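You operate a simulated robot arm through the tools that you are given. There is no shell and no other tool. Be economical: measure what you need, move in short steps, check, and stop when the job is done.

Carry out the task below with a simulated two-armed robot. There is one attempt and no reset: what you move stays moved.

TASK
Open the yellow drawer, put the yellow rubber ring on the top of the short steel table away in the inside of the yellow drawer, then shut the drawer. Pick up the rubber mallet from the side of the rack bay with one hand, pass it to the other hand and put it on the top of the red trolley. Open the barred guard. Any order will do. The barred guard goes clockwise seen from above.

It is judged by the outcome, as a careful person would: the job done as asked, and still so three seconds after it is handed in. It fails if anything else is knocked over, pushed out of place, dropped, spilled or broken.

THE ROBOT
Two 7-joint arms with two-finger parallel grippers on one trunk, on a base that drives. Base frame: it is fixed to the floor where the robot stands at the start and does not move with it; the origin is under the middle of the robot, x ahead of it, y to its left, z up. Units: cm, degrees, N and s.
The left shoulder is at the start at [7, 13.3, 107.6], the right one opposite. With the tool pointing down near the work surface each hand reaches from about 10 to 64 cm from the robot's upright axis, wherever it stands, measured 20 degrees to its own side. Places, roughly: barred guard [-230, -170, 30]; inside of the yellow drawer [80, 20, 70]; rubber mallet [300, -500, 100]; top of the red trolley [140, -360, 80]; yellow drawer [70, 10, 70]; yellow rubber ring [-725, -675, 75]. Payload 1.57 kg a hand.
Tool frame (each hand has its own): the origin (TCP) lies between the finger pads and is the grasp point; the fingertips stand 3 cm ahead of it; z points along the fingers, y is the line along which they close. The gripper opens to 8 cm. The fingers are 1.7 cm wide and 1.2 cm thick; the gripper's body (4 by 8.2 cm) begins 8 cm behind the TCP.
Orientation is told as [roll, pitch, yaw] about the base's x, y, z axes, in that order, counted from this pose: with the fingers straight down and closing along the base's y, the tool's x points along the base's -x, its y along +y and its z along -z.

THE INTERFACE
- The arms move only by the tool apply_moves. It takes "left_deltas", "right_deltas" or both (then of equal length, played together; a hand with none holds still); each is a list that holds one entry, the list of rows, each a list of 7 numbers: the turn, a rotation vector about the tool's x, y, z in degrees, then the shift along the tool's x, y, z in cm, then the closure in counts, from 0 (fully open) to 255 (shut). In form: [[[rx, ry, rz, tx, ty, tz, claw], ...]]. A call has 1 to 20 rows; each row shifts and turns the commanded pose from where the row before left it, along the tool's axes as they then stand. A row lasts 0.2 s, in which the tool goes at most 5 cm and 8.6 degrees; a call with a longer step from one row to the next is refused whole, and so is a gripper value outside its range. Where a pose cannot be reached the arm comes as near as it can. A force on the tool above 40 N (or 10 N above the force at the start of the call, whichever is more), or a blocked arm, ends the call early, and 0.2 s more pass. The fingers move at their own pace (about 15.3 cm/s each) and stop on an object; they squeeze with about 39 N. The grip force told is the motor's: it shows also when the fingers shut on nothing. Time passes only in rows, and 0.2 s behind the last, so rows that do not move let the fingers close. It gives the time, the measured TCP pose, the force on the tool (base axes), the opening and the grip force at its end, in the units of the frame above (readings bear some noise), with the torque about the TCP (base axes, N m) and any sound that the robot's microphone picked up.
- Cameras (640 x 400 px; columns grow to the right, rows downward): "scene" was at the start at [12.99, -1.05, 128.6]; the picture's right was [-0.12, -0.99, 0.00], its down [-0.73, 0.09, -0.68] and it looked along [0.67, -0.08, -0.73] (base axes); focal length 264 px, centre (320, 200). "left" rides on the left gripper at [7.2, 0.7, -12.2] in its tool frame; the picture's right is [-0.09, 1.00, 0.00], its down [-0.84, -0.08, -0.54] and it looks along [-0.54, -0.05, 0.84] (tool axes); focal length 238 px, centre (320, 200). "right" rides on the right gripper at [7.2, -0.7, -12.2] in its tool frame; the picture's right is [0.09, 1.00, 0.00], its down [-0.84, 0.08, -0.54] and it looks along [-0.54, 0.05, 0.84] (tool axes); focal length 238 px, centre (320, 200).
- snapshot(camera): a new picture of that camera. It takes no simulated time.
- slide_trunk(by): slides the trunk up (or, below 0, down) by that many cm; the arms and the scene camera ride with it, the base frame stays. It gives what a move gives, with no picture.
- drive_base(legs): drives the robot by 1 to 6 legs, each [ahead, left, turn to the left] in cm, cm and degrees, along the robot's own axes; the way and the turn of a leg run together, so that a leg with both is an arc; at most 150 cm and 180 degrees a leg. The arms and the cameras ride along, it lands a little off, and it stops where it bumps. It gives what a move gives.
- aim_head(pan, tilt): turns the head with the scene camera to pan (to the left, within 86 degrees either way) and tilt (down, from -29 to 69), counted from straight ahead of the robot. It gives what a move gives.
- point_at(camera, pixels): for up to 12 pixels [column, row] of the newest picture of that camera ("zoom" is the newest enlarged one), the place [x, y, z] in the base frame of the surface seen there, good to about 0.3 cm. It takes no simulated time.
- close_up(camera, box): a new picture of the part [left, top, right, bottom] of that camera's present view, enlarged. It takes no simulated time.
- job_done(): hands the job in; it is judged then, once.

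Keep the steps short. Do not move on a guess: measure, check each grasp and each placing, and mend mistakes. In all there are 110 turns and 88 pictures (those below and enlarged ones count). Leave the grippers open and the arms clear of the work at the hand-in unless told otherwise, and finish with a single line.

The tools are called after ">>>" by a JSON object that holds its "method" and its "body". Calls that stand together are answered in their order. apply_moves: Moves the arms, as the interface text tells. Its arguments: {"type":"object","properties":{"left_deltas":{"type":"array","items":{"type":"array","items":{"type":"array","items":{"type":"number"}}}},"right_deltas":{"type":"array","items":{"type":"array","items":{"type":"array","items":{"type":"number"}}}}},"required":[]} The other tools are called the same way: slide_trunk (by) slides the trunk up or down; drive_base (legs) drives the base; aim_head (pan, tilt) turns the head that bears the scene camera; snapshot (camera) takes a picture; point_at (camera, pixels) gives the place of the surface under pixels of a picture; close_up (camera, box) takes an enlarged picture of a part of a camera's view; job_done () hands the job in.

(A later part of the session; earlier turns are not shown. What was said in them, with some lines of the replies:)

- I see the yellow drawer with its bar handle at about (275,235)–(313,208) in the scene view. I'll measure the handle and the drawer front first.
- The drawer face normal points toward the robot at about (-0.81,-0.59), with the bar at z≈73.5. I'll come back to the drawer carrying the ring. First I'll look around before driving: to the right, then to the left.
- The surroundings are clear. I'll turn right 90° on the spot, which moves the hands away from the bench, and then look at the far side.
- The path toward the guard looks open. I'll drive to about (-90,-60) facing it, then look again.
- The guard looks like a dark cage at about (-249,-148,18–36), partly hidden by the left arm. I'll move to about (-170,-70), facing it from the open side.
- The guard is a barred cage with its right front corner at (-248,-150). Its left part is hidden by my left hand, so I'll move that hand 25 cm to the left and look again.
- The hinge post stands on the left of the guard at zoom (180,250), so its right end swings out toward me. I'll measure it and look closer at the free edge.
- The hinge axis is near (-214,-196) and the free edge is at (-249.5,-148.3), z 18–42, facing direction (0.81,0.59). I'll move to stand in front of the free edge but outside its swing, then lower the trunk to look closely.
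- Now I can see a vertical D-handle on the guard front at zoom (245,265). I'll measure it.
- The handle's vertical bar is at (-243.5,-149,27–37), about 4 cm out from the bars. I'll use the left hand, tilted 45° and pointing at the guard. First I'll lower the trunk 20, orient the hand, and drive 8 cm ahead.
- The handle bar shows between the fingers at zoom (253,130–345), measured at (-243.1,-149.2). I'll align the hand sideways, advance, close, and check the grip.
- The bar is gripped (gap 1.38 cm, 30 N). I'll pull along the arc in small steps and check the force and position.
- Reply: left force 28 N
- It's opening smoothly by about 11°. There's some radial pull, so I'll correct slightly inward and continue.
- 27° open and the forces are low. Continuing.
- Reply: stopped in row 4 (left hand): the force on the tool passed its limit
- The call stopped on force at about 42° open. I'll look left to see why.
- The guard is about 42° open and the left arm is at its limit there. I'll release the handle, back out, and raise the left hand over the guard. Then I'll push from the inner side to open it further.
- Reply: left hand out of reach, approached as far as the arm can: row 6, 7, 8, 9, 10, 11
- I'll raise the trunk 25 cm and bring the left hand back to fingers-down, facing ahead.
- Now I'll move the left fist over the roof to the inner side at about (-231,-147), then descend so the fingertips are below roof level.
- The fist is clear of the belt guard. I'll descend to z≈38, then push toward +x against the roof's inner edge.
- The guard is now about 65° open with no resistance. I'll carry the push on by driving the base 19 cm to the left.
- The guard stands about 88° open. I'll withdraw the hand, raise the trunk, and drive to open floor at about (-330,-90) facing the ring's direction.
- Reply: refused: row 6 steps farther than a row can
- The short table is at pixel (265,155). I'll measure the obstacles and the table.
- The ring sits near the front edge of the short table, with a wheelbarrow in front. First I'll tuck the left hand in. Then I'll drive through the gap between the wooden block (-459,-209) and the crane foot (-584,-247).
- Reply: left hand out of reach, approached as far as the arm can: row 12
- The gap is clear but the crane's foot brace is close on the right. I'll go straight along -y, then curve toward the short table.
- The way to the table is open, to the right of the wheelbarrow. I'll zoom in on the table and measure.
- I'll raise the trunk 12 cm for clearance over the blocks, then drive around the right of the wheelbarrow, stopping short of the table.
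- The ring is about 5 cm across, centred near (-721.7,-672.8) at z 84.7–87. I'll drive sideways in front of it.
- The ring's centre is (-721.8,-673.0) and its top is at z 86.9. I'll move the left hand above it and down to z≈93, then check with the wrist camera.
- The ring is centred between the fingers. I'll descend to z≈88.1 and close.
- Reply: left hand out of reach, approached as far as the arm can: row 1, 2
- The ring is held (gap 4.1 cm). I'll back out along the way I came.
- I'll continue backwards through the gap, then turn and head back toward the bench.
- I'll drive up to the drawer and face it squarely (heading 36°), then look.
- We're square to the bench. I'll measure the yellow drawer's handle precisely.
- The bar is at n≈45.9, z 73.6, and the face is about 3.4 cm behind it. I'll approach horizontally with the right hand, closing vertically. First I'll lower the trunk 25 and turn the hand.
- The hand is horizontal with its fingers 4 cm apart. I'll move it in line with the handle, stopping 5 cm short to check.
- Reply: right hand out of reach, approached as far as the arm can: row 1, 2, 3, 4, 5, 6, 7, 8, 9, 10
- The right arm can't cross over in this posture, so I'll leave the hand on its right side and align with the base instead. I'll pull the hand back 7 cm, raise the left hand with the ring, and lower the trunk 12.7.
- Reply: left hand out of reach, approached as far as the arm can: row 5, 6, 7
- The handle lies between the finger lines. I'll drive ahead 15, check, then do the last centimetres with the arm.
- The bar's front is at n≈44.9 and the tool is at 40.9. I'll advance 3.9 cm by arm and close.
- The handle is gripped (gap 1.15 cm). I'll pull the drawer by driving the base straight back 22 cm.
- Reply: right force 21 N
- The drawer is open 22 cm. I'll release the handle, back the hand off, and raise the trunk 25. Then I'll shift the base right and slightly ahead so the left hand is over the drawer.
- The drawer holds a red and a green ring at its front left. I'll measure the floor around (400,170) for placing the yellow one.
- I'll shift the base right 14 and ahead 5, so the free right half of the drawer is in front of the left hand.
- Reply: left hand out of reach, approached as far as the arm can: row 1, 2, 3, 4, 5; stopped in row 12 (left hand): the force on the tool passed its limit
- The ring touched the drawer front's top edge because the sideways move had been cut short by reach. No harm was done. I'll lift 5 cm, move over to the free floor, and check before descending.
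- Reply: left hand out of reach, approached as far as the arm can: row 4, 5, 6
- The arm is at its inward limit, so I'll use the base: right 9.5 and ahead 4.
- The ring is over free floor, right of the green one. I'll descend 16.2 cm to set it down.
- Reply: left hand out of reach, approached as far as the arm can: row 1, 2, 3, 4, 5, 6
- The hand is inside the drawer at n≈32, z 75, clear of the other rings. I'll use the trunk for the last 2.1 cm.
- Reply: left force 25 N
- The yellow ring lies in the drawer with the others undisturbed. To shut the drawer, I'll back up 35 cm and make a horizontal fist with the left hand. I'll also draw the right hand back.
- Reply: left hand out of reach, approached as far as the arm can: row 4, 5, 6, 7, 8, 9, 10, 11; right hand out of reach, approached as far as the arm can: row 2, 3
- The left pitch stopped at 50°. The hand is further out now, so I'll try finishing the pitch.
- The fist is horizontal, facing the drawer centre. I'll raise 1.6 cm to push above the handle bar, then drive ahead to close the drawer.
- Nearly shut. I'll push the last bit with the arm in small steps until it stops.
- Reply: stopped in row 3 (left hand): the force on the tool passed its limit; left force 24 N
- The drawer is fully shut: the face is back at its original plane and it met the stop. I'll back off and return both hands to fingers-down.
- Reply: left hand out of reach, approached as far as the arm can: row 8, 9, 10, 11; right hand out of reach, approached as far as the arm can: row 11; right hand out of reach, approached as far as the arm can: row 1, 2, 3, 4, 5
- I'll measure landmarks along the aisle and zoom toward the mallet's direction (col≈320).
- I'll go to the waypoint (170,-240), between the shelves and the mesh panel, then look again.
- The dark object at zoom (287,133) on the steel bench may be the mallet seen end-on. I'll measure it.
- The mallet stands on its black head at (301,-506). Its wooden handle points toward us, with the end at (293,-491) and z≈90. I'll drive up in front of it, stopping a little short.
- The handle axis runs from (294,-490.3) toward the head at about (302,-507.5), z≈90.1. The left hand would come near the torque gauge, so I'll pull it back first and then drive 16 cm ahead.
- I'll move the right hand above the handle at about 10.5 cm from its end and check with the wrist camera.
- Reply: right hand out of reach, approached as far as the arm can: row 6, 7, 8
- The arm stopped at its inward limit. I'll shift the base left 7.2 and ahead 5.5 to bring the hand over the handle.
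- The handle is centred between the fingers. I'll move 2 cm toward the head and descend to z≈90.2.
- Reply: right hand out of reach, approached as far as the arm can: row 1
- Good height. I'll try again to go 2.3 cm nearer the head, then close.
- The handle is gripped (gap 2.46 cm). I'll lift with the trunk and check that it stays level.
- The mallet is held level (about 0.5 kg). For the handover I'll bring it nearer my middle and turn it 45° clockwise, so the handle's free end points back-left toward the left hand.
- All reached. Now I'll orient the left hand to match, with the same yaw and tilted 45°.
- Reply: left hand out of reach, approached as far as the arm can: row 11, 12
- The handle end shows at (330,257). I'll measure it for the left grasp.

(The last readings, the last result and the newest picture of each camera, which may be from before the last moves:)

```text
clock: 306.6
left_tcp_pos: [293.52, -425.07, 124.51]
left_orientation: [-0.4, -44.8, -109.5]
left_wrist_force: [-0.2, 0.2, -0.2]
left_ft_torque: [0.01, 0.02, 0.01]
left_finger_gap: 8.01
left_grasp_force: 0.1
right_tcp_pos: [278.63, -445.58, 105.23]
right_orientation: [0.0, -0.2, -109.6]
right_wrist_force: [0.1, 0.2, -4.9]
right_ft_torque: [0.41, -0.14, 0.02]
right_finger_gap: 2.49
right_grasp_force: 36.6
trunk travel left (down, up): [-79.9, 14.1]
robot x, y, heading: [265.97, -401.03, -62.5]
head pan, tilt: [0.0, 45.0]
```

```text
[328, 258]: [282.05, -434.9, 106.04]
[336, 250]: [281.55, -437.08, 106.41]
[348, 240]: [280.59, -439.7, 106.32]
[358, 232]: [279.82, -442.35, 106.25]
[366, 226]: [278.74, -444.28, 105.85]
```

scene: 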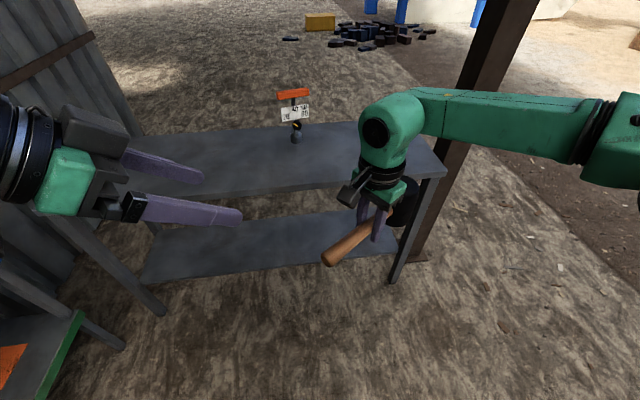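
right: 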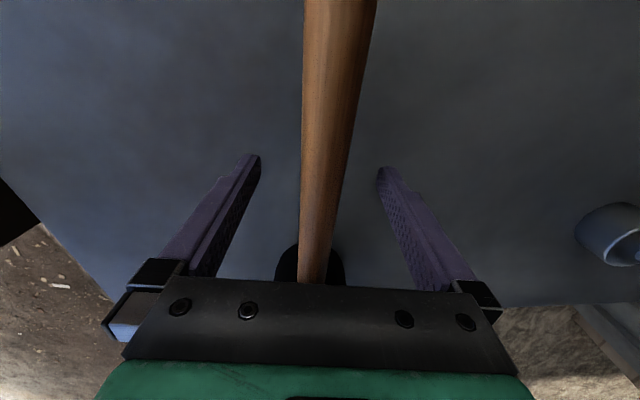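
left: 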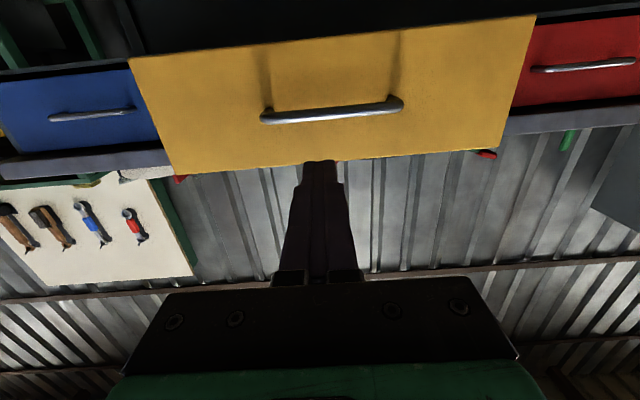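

>>> {"method": "apply_moves", "body": {"left_deltas": [[[0, 0, 0, 1.07, -3.63, 0, 0], [0, 0, 0, 1.07, -3.63, 0, 0], [0, 0, 0, 0, 0, 3.8, 0], [0, 0, 0, 0, 0, 3.8, 0], [0, 0, 0, 0, 0, 3.8, 0], [0, 0, 0, 0, 0, 3.7, 0]]]}}

>>> {"method": "snapshot", "body": {"camera": "left"}}

```text
clock: 308.1
left_tcp_pos: [287.01, -436.28, 118.66]
left_orientation: [-0.9, -44.6, -109.2]
left_wrist_force: [1.2, -0.7, 0.1]
left_ft_torque: [0.0, -0.01, -0.03]
left_finger_gap: 8.0
left_grasp_force: 0.1
left hand out of reach, approached as far as the arm can: row 1, 2, 3, 4, 5, 6
right_tcp_pos: [279.0, -445.83, 105.1]
right_orientation: [-0.2, -0.2, -109.5]
right_wrist_force: [0.0, -0.4, -4.3]
right_ft_torque: [0.42, -0.15, 0.01]
right_finger_gap: 2.49
right_grasp_force: 36.4
trunk travel left (down, up): [-79.9, 14.1]
robot x, y, heading: [265.87, -401.22, -61.9]
head pan, tilt: [0.0, 45.0]
```

```text
19 pictures are left
```

left: 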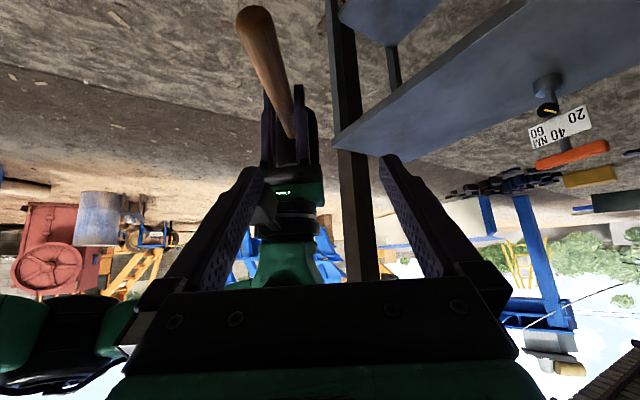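

The left hand can't get that close in. I'll back it off and turn the mallet another 45° so the handle points straight left. I'll also move it a little forward and left.

>>> {"method": "apply_moves", "body": {"left_deltas": [[[0, 0, 0, 0, 3, -4, 0], [0, 0, 0, 0, 3, -4, 0], [0, 0, 0, 0, 3, 0, 0], [0, 0, 0, 0, 3, 0, 0], [0, 0, 0, 0, 0, 0, 0], [0, 0, 0, 0, 0, 0, 0], [0, 0, 0, 0, 0, 0, 0], [0, 0, 0, 0, 0, 0, 0], [0, 0, 0, 0, 0, 0, 0]]], "right_deltas": [[[0, 0, 0, 0, 0, 0, 255], [0, 0, 7.5, 0, 0, 0, 255], [0, 0, 7.5, 0, 0, 0, 255], [0, 0, 7.5, 0, 0, 0, 255], [0, 0, 7.5, 0, 0, 0, 255], [0, 0, 7.5, 0, 0, 0, 255], [0, 0, 7.5, 0, 0, 0, 255], [0, 0, 0, 3, 3, 0, 255], [0, 0, 0, 3, 2, 0, 255]]]}}

```text
clock: 310.1
left_tcp_pos: [300.05, -434.63, 124.46]
left_orientation: [-0.2, -44.9, -109.5]
left_wrist_force: [0.2, -0.2, -0.1]
left_ft_torque: [-0.02, 0.0, 0.01]
left_finger_gap: 8.0
left_grasp_force: 0.1
right_tcp_pos: [279.16, -446.02, 105.87]
right_orientation: [0.2, 0.1, -154.8]
right_wrist_force: [-0.6, -0.1, -5.0]
right_ft_torque: [0.17, -0.39, 0.01]
right_finger_gap: 2.49
right_grasp_force: 36.4
right hand out of reach, approached as far as the arm can: row 8, 9
trunk travel left (down, up): [-79.9, 14.1]
robot x, y, heading: [265.87, -401.34, -62.3]
head pan, tilt: [0.0, 45.0]
```

The handle now points straight left, with its end at about (289.5,-441). I'll rotate the left hand 45° clockwise to match.

>>> {"method": "apply_moves", "body": {"left_deltas": [[[5.3, 0, 5.3, 0, 0, 0, 0], [5.3, 0, 5.3, 0, 0, 0, 0], [5.3, 0, 5.3, 0, 0, 0, 0], [5.3, 0, 5.3, 0, 0, 0, 0], [5.3, 0, 5.3, 0, 0, 0, 0], [5.4, 0, 5.4, 0, 0, 0, 0]]]}}

>>> {"method": "snapshot", "body": {"camera": "scene"}}

```text
clock: 311.4
left_tcp_pos: [300.02, -434.84, 124.33]
left_orientation: [-0.5, -45.1, -154.6]
left_wrist_force: [0.0, -1.5, -0.2]
left_ft_torque: [-0.01, 0.0, -0.01]
left_finger_gap: 7.99
left_grasp_force: 0.0
right_tcp_pos: [279.16, -446.2, 105.71]
right_orientation: [0.0, 0.0, -154.5]
right_wrist_force: [-0.5, -0.8, -5.3]
right_ft_torque: [0.15, -0.38, -0.01]
right_finger_gap: 2.49
right_grasp_force: 36.3
trunk travel left (down, up): [-79.9, 14.1]
robot x, y, heading: [265.92, -401.44, -62.5]
head pan, tilt: [0.0, 45.0]
```

```text
18 pictures are left
```

scene: 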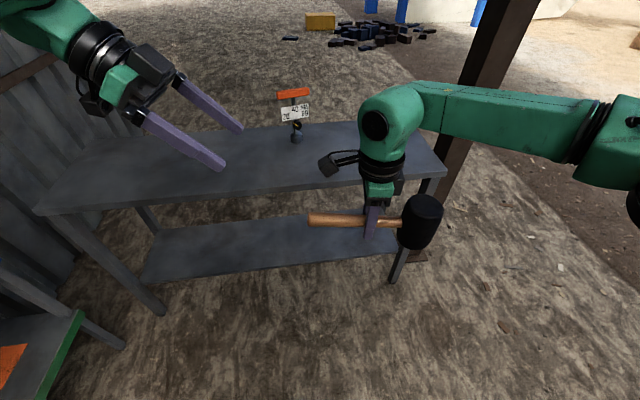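

>>> {"method": "point_at", "body": {"camera": "scene", "pixels": [[312, 219], [322, 220], [335, 221], [350, 222], [333, 168], [322, 158]]}}

```text
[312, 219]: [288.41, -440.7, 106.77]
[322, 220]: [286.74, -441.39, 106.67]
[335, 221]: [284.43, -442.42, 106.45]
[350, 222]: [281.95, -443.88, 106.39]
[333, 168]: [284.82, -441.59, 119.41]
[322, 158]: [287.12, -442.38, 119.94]
```

>>> {"method": "apply_moves", "body": {"left_deltas": [[[0, 0, 0, 1.2, 0.6, 0, 0], [0, 0, 0, 1.2, 0.6, 0, 0], [0, 0, 0, 0, 0, 4.2, 0], [0, 0, 0, 0, 0, 4.2, 0], [0, 0, 0, 0, 0, 4.2, 0]]]}}

>>> {"method": "snapshot", "body": {"camera": "left"}}

```text
clock: 312.6
left_tcp_pos: [293.93, -438.98, 113.75]
left_orientation: [-0.4, -45.1, -154.6]
left_wrist_force: [0.2, 0.5, 1.1]
left_ft_torque: [0.02, 0.01, 0.0]
left_finger_gap: 8.01
left_grasp_force: 0.1
right_tcp_pos: [279.2, -446.26, 105.76]
right_orientation: [0.0, 0.0, -154.7]
right_wrist_force: [0.0, -0.4, -5.4]
right_ft_torque: [0.2, -0.41, 0.03]
right_finger_gap: 2.49
right_grasp_force: 36.5
trunk travel left (down, up): [-79.9, 14.1]
robot x, y, heading: [266.07, -401.3, -62.4]
head pan, tilt: [0.0, 45.0]
```

```text
17 pictures are left
```

left: 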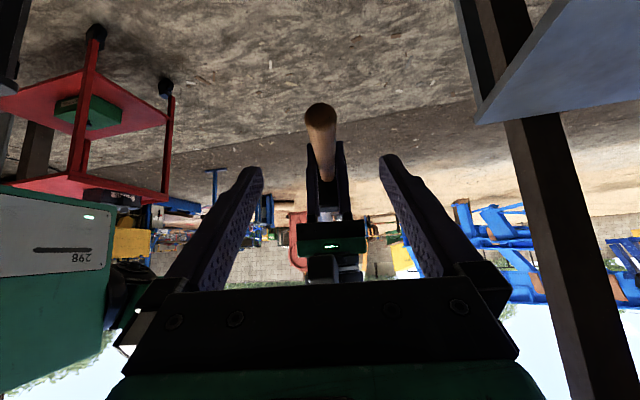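

The handle is centred between the left fingers. I'll advance 11 cm and close the left hand while the right keeps holding.

>>> {"method": "apply_moves", "body": {"left_deltas": [[[0, 0, 0, 0, 0, 3.7, 0], [0, 0, 0, 0, 0, 3.7, 0], [0, 0, 0, 0, 0, 3.6, 0], [0, 0, 0, 0, 0, 0, 255], [0, 0, 0, 0, 0, 0, 255], [0, 0, 0, 0, 0, 0, 255]]]}}

>>> {"method": "snapshot", "body": {"camera": "scene"}}

```text
clock: 314.1
left_tcp_pos: [286.84, -442.22, 106.01]
left_orientation: [-0.1, -45.1, -154.5]
left_wrist_force: [2.6, -14.0, -1.6]
left_ft_torque: [-0.03, -0.91, 1.12]
left_finger_gap: 2.5
left_grasp_force: 36.6
right_tcp_pos: [279.14, -446.05, 105.85]
right_orientation: [0.0, 0.0, -154.4]
right_wrist_force: [-2.5, 14.8, 1.1]
right_ft_torque: [0.39, 0.03, 0.08]
right_finger_gap: 2.47
right_grasp_force: 36.4
trunk travel left (down, up): [-79.9, 14.1]
robot x, y, heading: [265.77, -401.21, -62.3]
head pan, tilt: [0.0, 45.0]
```

```text
16 pictures are left
```

scene: 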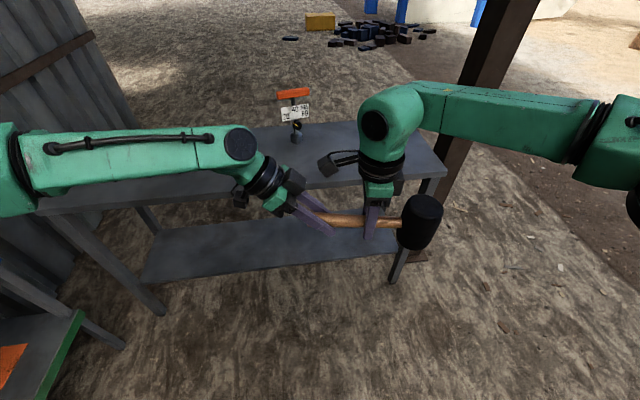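

Both hands hold it (left gap 2.5 cm, 36.6 N). I'll open the right hand partly and see whether the left holds the mallet alone.

>>> {"method": "apply_moves", "body": {"right_deltas": [[[0, 0, 0, 0, 0, 0, 130], [0, 0, 0, 0, 0, 0, 130], [0, 0, 0, 0, 0, 0, 130], [0, 0, 0, 0, 0, 0, 130]]]}}

>>> {"method": "snapshot", "body": {"camera": "scene"}}

```text
clock: 315.1
left_tcp_pos: [286.9, -442.13, 106.09]
left_orientation: [-0.4, -45.1, -154.6]
left_wrist_force: [0.6, -0.6, -0.7]
left_ft_torque: [0.32, -0.75, -0.01]
left_finger_gap: 2.49
left_grasp_force: 35.7
right_tcp_pos: [279.15, -446.13, 105.88]
right_orientation: [0.2, 0.1, -154.6]
right_wrist_force: [0.8, 0.3, 1.2]
right_ft_torque: [0.01, -0.01, 0.02]
right_finger_gap: 3.95
right_grasp_force: 0.1
trunk travel left (down, up): [-79.9, 14.1]
robot x, y, heading: [266.24, -401.42, -62.5]
head pan, tilt: [0.0, 45.0]
```

```text
15 pictures are left
```

scene: 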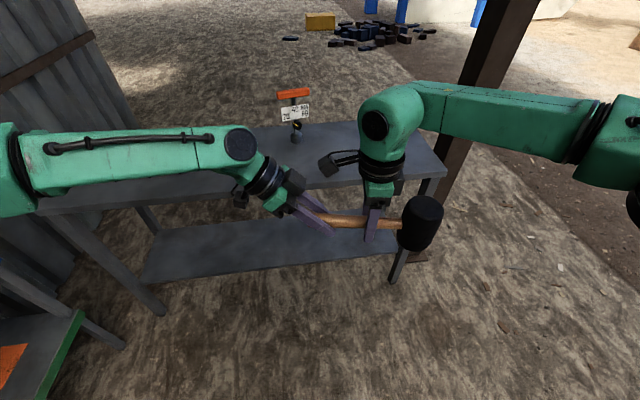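

The left hand holds the mallet alone, level. I'll raise the right hand clear and move it off to the right.

>>> {"method": "apply_moves", "body": {"right_deltas": [[[0, 0, 0, 0, 0, -4, 100], [0, 0, 0, 0, 0, -4, 60], [0, 0, 0, 0, 0, -4, 0], [0, 0, 0, -4, 0, 0, 0], [0, 0, 0, -4, 0, 0, 0], [0, 0, 0, -4, 0, 0, 0], [0, 0, 0, -4, 0, 0, 0], [0, 0, -7.5, -4, 0, 0, 0], [0, 0, -7.5, 0, 0, 0, 0], [0, 0, -7.5, 0, 0, 0, 0], [0, 0, -7.5, 0, 0, 0, 0], [0, 0, -7.5, 0, 0, 0, 0], [0, 0, -7.5, 0, 0, 0, 0], [0, 0, -7.5, 0, 0, 0, 0], [0, 0, -7.5, 0, 0, 0, 0], [0, 0, -7.5, 0, 0, 0, 0], [0, 0, -7.5, 0, 0, 0, 0], [0, 0, -7.5, 0, 0, 0, 0], [0, 0, -7.5, 0, 0, 0, 0]]]}}

>>> {"method": "snapshot", "body": {"camera": "scene"}}

```text
clock: 319.1
left_tcp_pos: [286.85, -442.16, 105.93]
left_orientation: [-0.4, -45.2, -154.5]
left_wrist_force: [-0.6, 0.4, -0.2]
left_ft_torque: [0.35, -0.76, 0.04]
left_finger_gap: 2.47
left_grasp_force: 36.5
right_tcp_pos: [260.64, -454.57, 116.81]
right_orientation: [-0.1, -0.1, -64.5]
right_wrist_force: [-0.1, -0.6, 0.1]
right_ft_torque: [-0.02, -0.02, -0.04]
right_finger_gap: 7.99
right_grasp_force: 0.0
right hand out of reach, approached as far as the arm can: row 3
trunk travel left (down, up): [-79.9, 14.1]
robot x, y, heading: [266.24, -400.92, -62.1]
head pan, tilt: [0.0, 45.0]
```

```text
14 pictures are left
```

scene: 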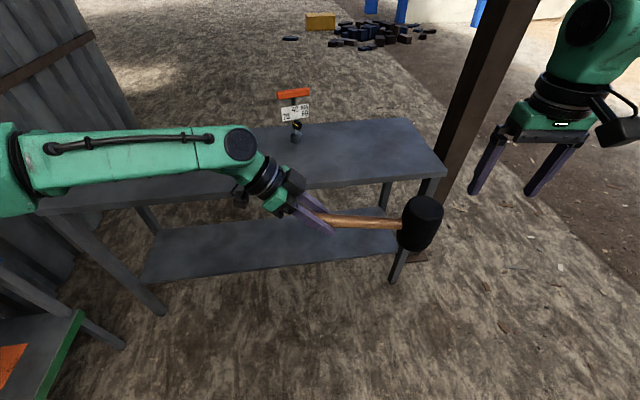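

Handover done. Now I'll turn right to face the trolley and look.

>>> {"method": "drive_base", "body": {"legs": [[0, 0, -136]]}}

>>> {"method": "snapshot", "body": {"camera": "scene"}}

```text
clock: 325.1
left_tcp_pos: [222.57, -386.71, 105.97]
left_orientation: [-0.4, -45.1, 69.9]
left_wrist_force: [-0.3, 0.4, -0.5]
left_ft_torque: [-0.8, 0.29, -0.04]
left_finger_gap: 2.49
left_grasp_force: 36.2
right_tcp_pos: [232.66, -359.44, 116.77]
right_orientation: [-0.1, -0.1, 159.9]
right_wrist_force: [0.1, 0.1, -0.6]
right_ft_torque: [0.03, -0.04, 0.0]
right_finger_gap: 8.01
right_grasp_force: 0.1
trunk travel left (down, up): [-79.9, 14.1]
robot x, y, heading: [266.02, -401.16, 162.3]
head pan, tilt: [0.0, 45.0]
```

```text
13 pictures are left
```

scene: 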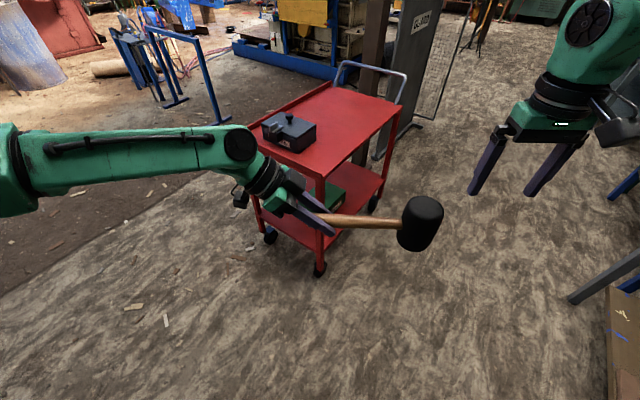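

I'll measure the trolley's top and the box on it.

>>> {"method": "point_at", "body": {"camera": "scene", "pixels": [[322, 177], [399, 106], [335, 90], [360, 110], [350, 130], [340, 150], [310, 150], [316, 125], [267, 130], [285, 112], [345, 68], [360, 145]]}}

```text
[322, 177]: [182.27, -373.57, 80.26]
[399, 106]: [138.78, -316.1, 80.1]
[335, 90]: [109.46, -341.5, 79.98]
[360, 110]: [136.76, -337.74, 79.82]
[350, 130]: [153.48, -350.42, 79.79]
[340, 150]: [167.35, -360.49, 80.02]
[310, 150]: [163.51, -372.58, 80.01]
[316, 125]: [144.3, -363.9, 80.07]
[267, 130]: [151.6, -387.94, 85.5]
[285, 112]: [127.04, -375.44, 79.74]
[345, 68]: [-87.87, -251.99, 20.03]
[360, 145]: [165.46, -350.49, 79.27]
```

The trolley top's corners are about (182,-374), (139,-316) and (110,-341), with a box at the near-left end. I'll set the mallet on the free middle, working from the long side. First I'll shift the left hand 13 cm outward and turn it back 45°, so the head points forward-right.

>>> {"method": "apply_moves", "body": {"left_deltas": [[[0, 0, 0, 2.3, 1, -2.3, 255], [0, 0, 0, 2.3, 1, -2.3, 255], [0, 0, 0, 2.3, 1, -2.3, 255], [0, 0, 0, 2.3, 1, -2.3, 255], [-5.3, 0, -5.3, 0, 0, 0, 255], [-5.3, 0, -5.3, 0, 0, 0, 255], [-5.3, 0, -5.3, 0, 0, 0, 255], [-5.3, 0, -5.3, 0, 0, 0, 255], [-5.3, 0, -5.3, 0, 0, 0, 255], [-5.3, 0, -5.3, 0, 0, 0, 255]]]}}

```text
clock: 327.2
left_tcp_pos: [214.32, -397.43, 105.99]
left_orientation: [-0.3, -44.7, 114.8]
left_wrist_force: [0.2, 0.7, -0.2]
left_ft_torque: [-0.81, -0.38, -0.03]
left_finger_gap: 2.49
left_grasp_force: 36.5
right_tcp_pos: [232.71, -359.33, 116.78]
right_orientation: [0.0, -0.1, 159.9]
right_wrist_force: [-0.4, 1.1, 0.3]
right_ft_torque: [-0.05, 0.04, 0.01]
right_finger_gap: 8.02
right_grasp_force: 0.1
trunk travel left (down, up): [-79.9, 14.1]
robot x, y, heading: [266.19, -401.27, 162.0]
head pan, tilt: [0.0, 45.0]
```

Reached. Now I'll drive around to the trolley's long side and face it.

>>> {"method": "drive_base", "body": {"legs": [[62, -59, 0], [37, -12, 0], [0, 0, 55]]}}

>>> {"method": "snapshot", "body": {"camera": "scene"}}

```text
clock: 336.3
left_tcp_pos: [160.59, -343.47, 105.89]
left_orientation: [-0.4, -44.7, 169.3]
left_wrist_force: [0.4, -1.1, 0.9]
left_ft_torque: [-0.18, -0.86, 0.01]
left_finger_gap: 2.47
left_grasp_force: 36.4
right_tcp_pos: [140.21, -306.42, 116.73]
right_orientation: [0.0, -0.1, -145.7]
right_wrist_force: [0.1, -0.7, -0.3]
right_ft_torque: [0.04, -0.04, 0.0]
right_finger_gap: 8.0
right_grasp_force: 0.0
trunk travel left (down, up): [-79.9, 14.1]
robot x, y, heading: [193.6, -303.77, -143.3]
head pan, tilt: [0.0, 45.0]
```

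```text
12 pictures are left
```

scene: 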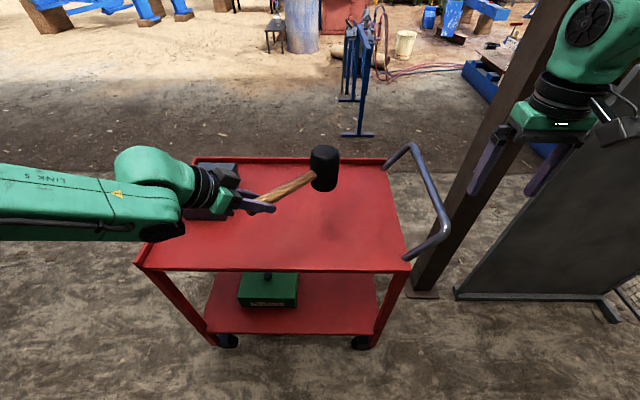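

I'll drive 9 ahead and 5 right so the mallet is fully over the top. I'll also pull the right hand back, away from the trolley handle, and then lower.

>>> {"method": "drive_base", "body": {"legs": [[9, -5, 0]]}}

>>> {"method": "apply_moves", "body": {"right_deltas": [[[0, 0, 0, 3.5, -1, 0, 0], [0, 0, 0, 3.5, -1, 0, 0], [0, 0, 0, 3.5, -1, 0, 0], [0, 0, 0, 3.5, -1, 0, 0], [0, 0, 0, 3.5, -1, 0, 0]]]}}

>>> {"method": "slide_trunk", "body": {"by": -16}}

>>> {"method": "snapshot", "body": {"camera": "scene"}}

```text
clock: 337.4
left_tcp_pos: [150.7, -344.75, 106.11]
left_orientation: [-0.3, -45.0, 169.3]
left_wrist_force: [0.2, -0.2, -0.7]
left_ft_torque: [-0.17, -0.81, -0.04]
left_finger_gap: 2.48
left_grasp_force: 36.2
right_tcp_pos: [130.27, -307.86, 116.94]
right_orientation: [-0.3, -0.2, -145.8]
right_wrist_force: [-0.2, 0.6, 0.1]
right_ft_torque: [0.0, 0.03, -0.01]
right_finger_gap: 7.98
right_grasp_force: 0.0
trunk travel left (down, up): [-79.9, 14.1]
robot x, y, heading: [183.59, -304.87, -143.3]
head pan, tilt: [0.0, 45.0]
```

```text
clock: 338.6
left_tcp_pos: [150.83, -344.76, 106.27]
left_orientation: [-0.3, -45.1, 169.2]
left_wrist_force: [0.8, -0.2, -0.2]
left_ft_torque: [-0.15, -0.79, -0.01]
left_finger_gap: 2.47
left_grasp_force: 36.1
right_tcp_pos: [141.71, -294.37, 116.82]
right_orientation: [-0.2, -0.4, -145.7]
right_wrist_force: [0.1, 0.1, -0.3]
right_ft_torque: [-0.05, 0.05, 0.02]
right_finger_gap: 8.0
right_grasp_force: 0.0
right hand out of reach, approached as far as the arm can: row 4
trunk travel left (down, up): [-79.9, 14.1]
robot x, y, heading: [183.66, -305.08, -143.4]
head pan, tilt: [0.0, 45.0]
```

```text
clock: 340.5
left_tcp_pos: [150.44, -344.88, 89.96]
left_orientation: [-0.4, -44.9, 169.5]
left_wrist_force: [0.0, -0.5, -0.1]
left_ft_torque: [-0.15, -0.86, 0.0]
left_finger_gap: 2.45
left_grasp_force: 36.3
right_tcp_pos: [141.34, -294.33, 100.79]
right_orientation: [-0.1, -0.1, -145.7]
right_wrist_force: [-0.2, 0.2, 0.4]
right_ft_torque: [0.0, -0.01, -0.02]
right_finger_gap: 8.0
right_grasp_force: 0.1
trunk travel left (down, up): [-63.9, 30.1]
robot x, y, heading: [183.43, -305.02, -143.5]
head pan, tilt: [0.0, 45.0]
```

```text
11 pictures are left
```

scene: 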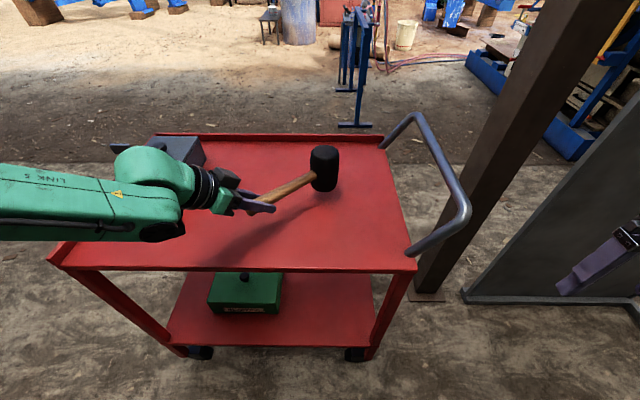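

The mallet is over the free middle of the trolley, clear of the box and the arm. I'll check how level the handle is and the head's bottom height.

>>> {"method": "close_up", "body": {"camera": "scene", "box": [200, 120, 380, 240]}}

>>> {"method": "point_at", "body": {"camera": "scene", "pixels": [[275, 195], [300, 183], [324, 187], [330, 187], [323, 150], [335, 200]]}}

```text
3.33 times, centred on (290, 180) of scene
```

zoom: 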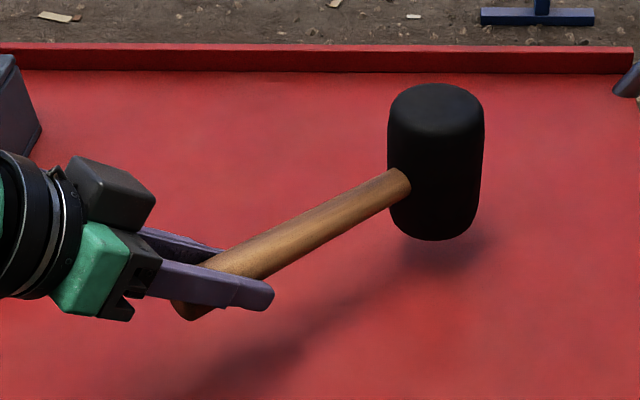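

```text
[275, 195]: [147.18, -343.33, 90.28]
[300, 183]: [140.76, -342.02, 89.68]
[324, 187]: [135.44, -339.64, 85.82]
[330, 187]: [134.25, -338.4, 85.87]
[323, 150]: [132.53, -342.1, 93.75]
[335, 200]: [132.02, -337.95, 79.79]
```

The handle droops by about 3.5°. I'll level it with a small pitch and lower by 4.3 cm.

>>> {"method": "apply_moves", "body": {"left_deltas": [[[0, -3.5, 0, 0, 0, 0, 255], [0, 0, 0, 0, 0, 0, 255]]]}}

>>> {"method": "slide_trunk", "body": {"by": -4.3}}

>>> {"method": "point_at", "body": {"camera": "scene", "pixels": [[335, 215]]}}

>>> {"method": "close_up", "body": {"camera": "scene", "box": [200, 90, 380, 210]}}

```text
clock: 341.1
left_tcp_pos: [150.3, -344.71, 89.93]
left_orientation: [-0.4, -48.2, 169.4]
left_wrist_force: [-0.3, 0.9, 0.0]
left_ft_torque: [-0.17, -0.85, 0.01]
left_finger_gap: 2.45
left_grasp_force: 35.9
right_tcp_pos: [141.15, -294.3, 100.61]
right_orientation: [0.0, -0.1, -145.8]
right_wrist_force: [0.3, -0.5, -0.2]
right_ft_torque: [-0.03, -0.02, 0.01]
right_finger_gap: 7.99
right_grasp_force: 0.0
trunk travel left (down, up): [-63.9, 30.1]
robot x, y, heading: [183.21, -304.9, -143.3]
head pan, tilt: [0.0, 45.0]
```

```text
clock: 341.9
left_tcp_pos: [150.35, -344.92, 85.67]
left_orientation: [-0.5, -48.4, 169.3]
left_wrist_force: [0.5, 0.6, -0.7]
left_ft_torque: [-0.16, -0.86, -0.01]
left_finger_gap: 2.46
left_grasp_force: 36.1
right_tcp_pos: [141.2, -294.4, 96.32]
right_orientation: [0.0, -0.1, -145.7]
right_wrist_force: [0.1, -0.2, 0.8]
right_ft_torque: [0.01, 0.02, 0.04]
right_finger_gap: 7.99
right_grasp_force: 0.0
trunk travel left (down, up): [-59.6, 34.4]
robot x, y, heading: [183.44, -305.09, -143.4]
head pan, tilt: [0.0, 45.0]
```

```text
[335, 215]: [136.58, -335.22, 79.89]
```

```text
3.33 times, centred on (290, 150) of scene
```

zoom: 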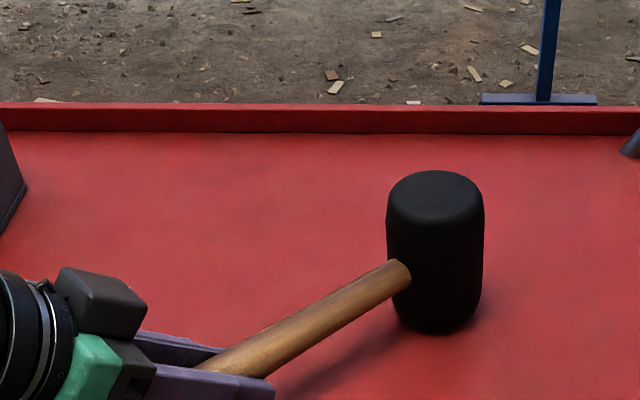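

Almost touching. I'll lower in 0.4 cm steps until contact shows in the force and torque.

>>> {"method": "slide_trunk", "body": {"by": -0.4}}

>>> {"method": "slide_trunk", "body": {"by": -0.3}}

```text
clock: 342.4
left_tcp_pos: [150.33, -344.97, 85.14]
left_orientation: [-0.6, -48.4, 169.4]
left_wrist_force: [-0.6, 0.5, 1.3]
left_ft_torque: [-0.15, -0.82, -0.01]
left_finger_gap: 2.49
left_grasp_force: 36.6
right_tcp_pos: [141.1, -294.53, 96.02]
right_orientation: [-0.2, -0.1, -145.7]
right_wrist_force: [0.1, -0.4, -0.3]
right_ft_torque: [-0.02, -0.02, 0.01]
right_finger_gap: 7.99
right_grasp_force: 0.1
trunk travel left (down, up): [-59.2, 34.8]
robot x, y, heading: [183.57, -304.68, -143.4]
head pan, tilt: [0.0, 45.0]
```

```text
clock: 343.0
left_tcp_pos: [150.43, -344.77, 85.01]
left_orientation: [-0.3, -48.4, 169.3]
left_wrist_force: [0.4, -0.8, 1.1]
left_ft_torque: [-0.06, 0.06, 0.13]
left_finger_gap: 2.48
left_grasp_force: 36.3
right_tcp_pos: [141.28, -294.25, 95.75]
right_orientation: [-0.1, -0.2, -145.7]
right_wrist_force: [0.2, -0.5, -0.2]
right_ft_torque: [0.01, 0.05, -0.01]
right_finger_gap: 8.02
right_grasp_force: 0.0
trunk travel left (down, up): [-58.9, 35.1]
robot x, y, heading: [183.51, -304.91, -143.1]
head pan, tilt: [0.0, 45.0]
```

The torque dropped to zero, so the head rests on the trolley. I'll open the left hand and withdraw along its own axis.

>>> {"method": "apply_moves", "body": {"left_deltas": [[[0, 0, 0, 0, 0, 0, 160], [0, 0, 0, 0, 0, 0, 80], [0, 0, 0, 0, 0, 0, 0], [0, 0, 0, 0, 0, 0, 0], [0, 0, 0, 0, 0, -2.5, 0], [0, 0, 0, 0, 0, -3, 0], [0, 0, 0, 0, 0, -3.5, 0], [0, 0, 0, 0, 0, -3.5, 0]]]}}

>>> {"method": "snapshot", "body": {"camera": "scene"}}

```text
clock: 344.8
left_tcp_pos: [159.55, -346.55, 93.31]
left_orientation: [-0.4, -48.3, 169.2]
left_wrist_force: [0.0, 0.3, -0.6]
left_ft_torque: [0.01, -0.01, 0.02]
left_finger_gap: 8.01
left_grasp_force: 0.1
right_tcp_pos: [141.38, -294.41, 95.85]
right_orientation: [-0.2, -0.2, -145.6]
right_wrist_force: [0.0, -0.2, 0.0]
right_ft_torque: [0.02, 0.01, 0.03]
right_finger_gap: 7.98
right_grasp_force: 0.0
trunk travel left (down, up): [-58.9, 35.1]
robot x, y, heading: [183.76, -305.38, -143.3]
head pan, tilt: [0.0, 45.0]
```

```text
8 pictures are left
```

scene: 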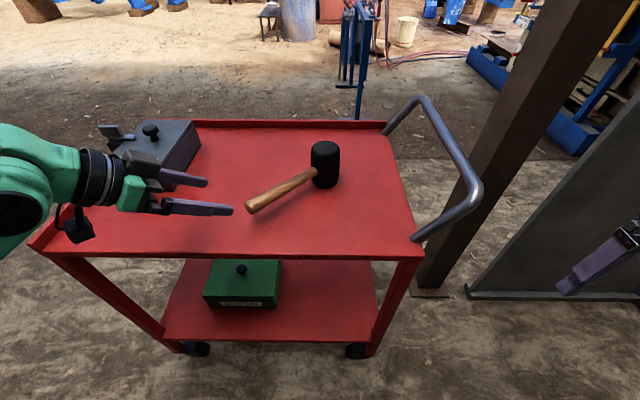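

The mallet stands on the trolley top. I'll raise the trunk and back away, then look once toward the drawer bench and the guard.

>>> {"method": "slide_trunk", "body": {"by": 22}}

>>> {"method": "drive_base", "body": {"legs": [[-45, 0, 0], [0, 0, -60]]}}

>>> {"method": "aim_head", "body": {"pan": -20, "tilt": 12}}

>>> {"method": "snapshot", "body": {"camera": "scene"}}

```text
clock: 347.1
left_tcp_pos: [159.54, -346.62, 115.48]
left_orientation: [-0.5, -48.5, 169.4]
left_wrist_force: [-0.8, 0.2, 0.0]
left_ft_torque: [0.01, 0.02, -0.03]
left_finger_gap: 7.99
left_grasp_force: 0.0
right_tcp_pos: [141.24, -294.29, 117.8]
right_orientation: [-0.1, -0.3, -145.7]
right_wrist_force: [0.1, 0.1, -0.4]
right_ft_torque: [-0.02, 0.0, -0.01]
right_finger_gap: 7.99
right_grasp_force: 0.0
trunk travel left (down, up): [-80.9, 13.1]
robot x, y, heading: [183.21, -304.8, -143.3]
head pan, tilt: [0.0, 45.0]
```

```text
clock: 352.5
left_tcp_pos: [171.62, -277.89, 115.38]
left_orientation: [-0.4, -48.4, 109.3]
left_wrist_force: [-0.4, -0.5, -0.4]
left_ft_torque: [-0.02, -0.03, -0.02]
left_finger_gap: 8.01
left_grasp_force: 0.1
right_tcp_pos: [207.78, -235.98, 117.69]
right_orientation: [-0.1, -0.1, 154.3]
right_wrist_force: [0.1, 0.0, 0.3]
right_ft_torque: [0.03, 0.01, -0.04]
right_finger_gap: 8.0
right_grasp_force: 0.0
trunk travel left (down, up): [-80.9, 13.1]
robot x, y, heading: [219.13, -278.05, 156.4]
head pan, tilt: [0.0, 45.0]
```

```text
clock: 353.5
left_tcp_pos: [171.42, -277.89, 115.41]
left_orientation: [-0.4, -48.4, 109.3]
left_wrist_force: [0.6, -0.1, 0.0]
left_ft_torque: [0.0, 0.0, 0.0]
left_finger_gap: 8.01
left_grasp_force: 0.0
right_tcp_pos: [207.72, -236.16, 117.76]
right_orientation: [-0.1, -0.2, 154.1]
right_wrist_force: [-1.0, -0.1, 0.3]
right_ft_torque: [-0.02, 0.02, -0.01]
right_finger_gap: 8.01
right_grasp_force: 0.1
trunk travel left (down, up): [-80.9, 13.1]
robot x, y, heading: [219.74, -277.58, 156.4]
head pan, tilt: [-20.0, 12.0]
```

```text
7 pictures are left
```

scene: 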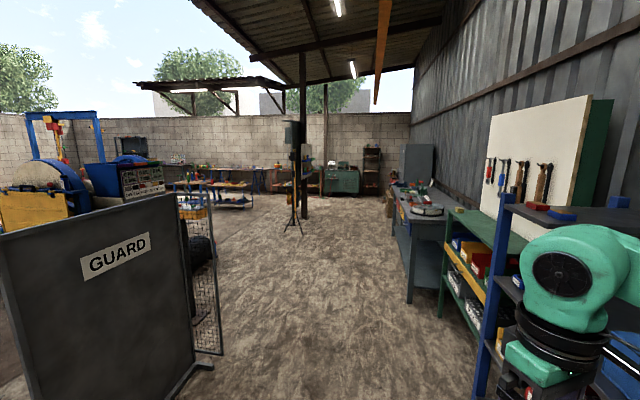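

>>> {"method": "close_up", "body": {"camera": "scene", "box": [380, 175, 450, 260]}}

```text
4.71 times, centred on (415, 218) of scene
```

zoom: 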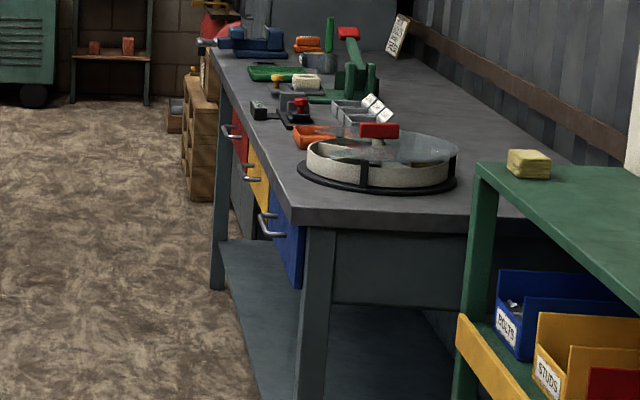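

The yellow drawer is flush with its neighbours, the mallet is on the trolley and the guard was left standing open. Both grippers are open and clear, so I'm handing the job in.

>>> {"method": "job_done", "body": {}}

```text
The job is handed in.
```

The yellow ring is in the shut yellow drawer, the mallet was passed from right hand to left and stands on the red trolley, and the barred guard was swung about 88° clockwise and not looked at again after I drove away.
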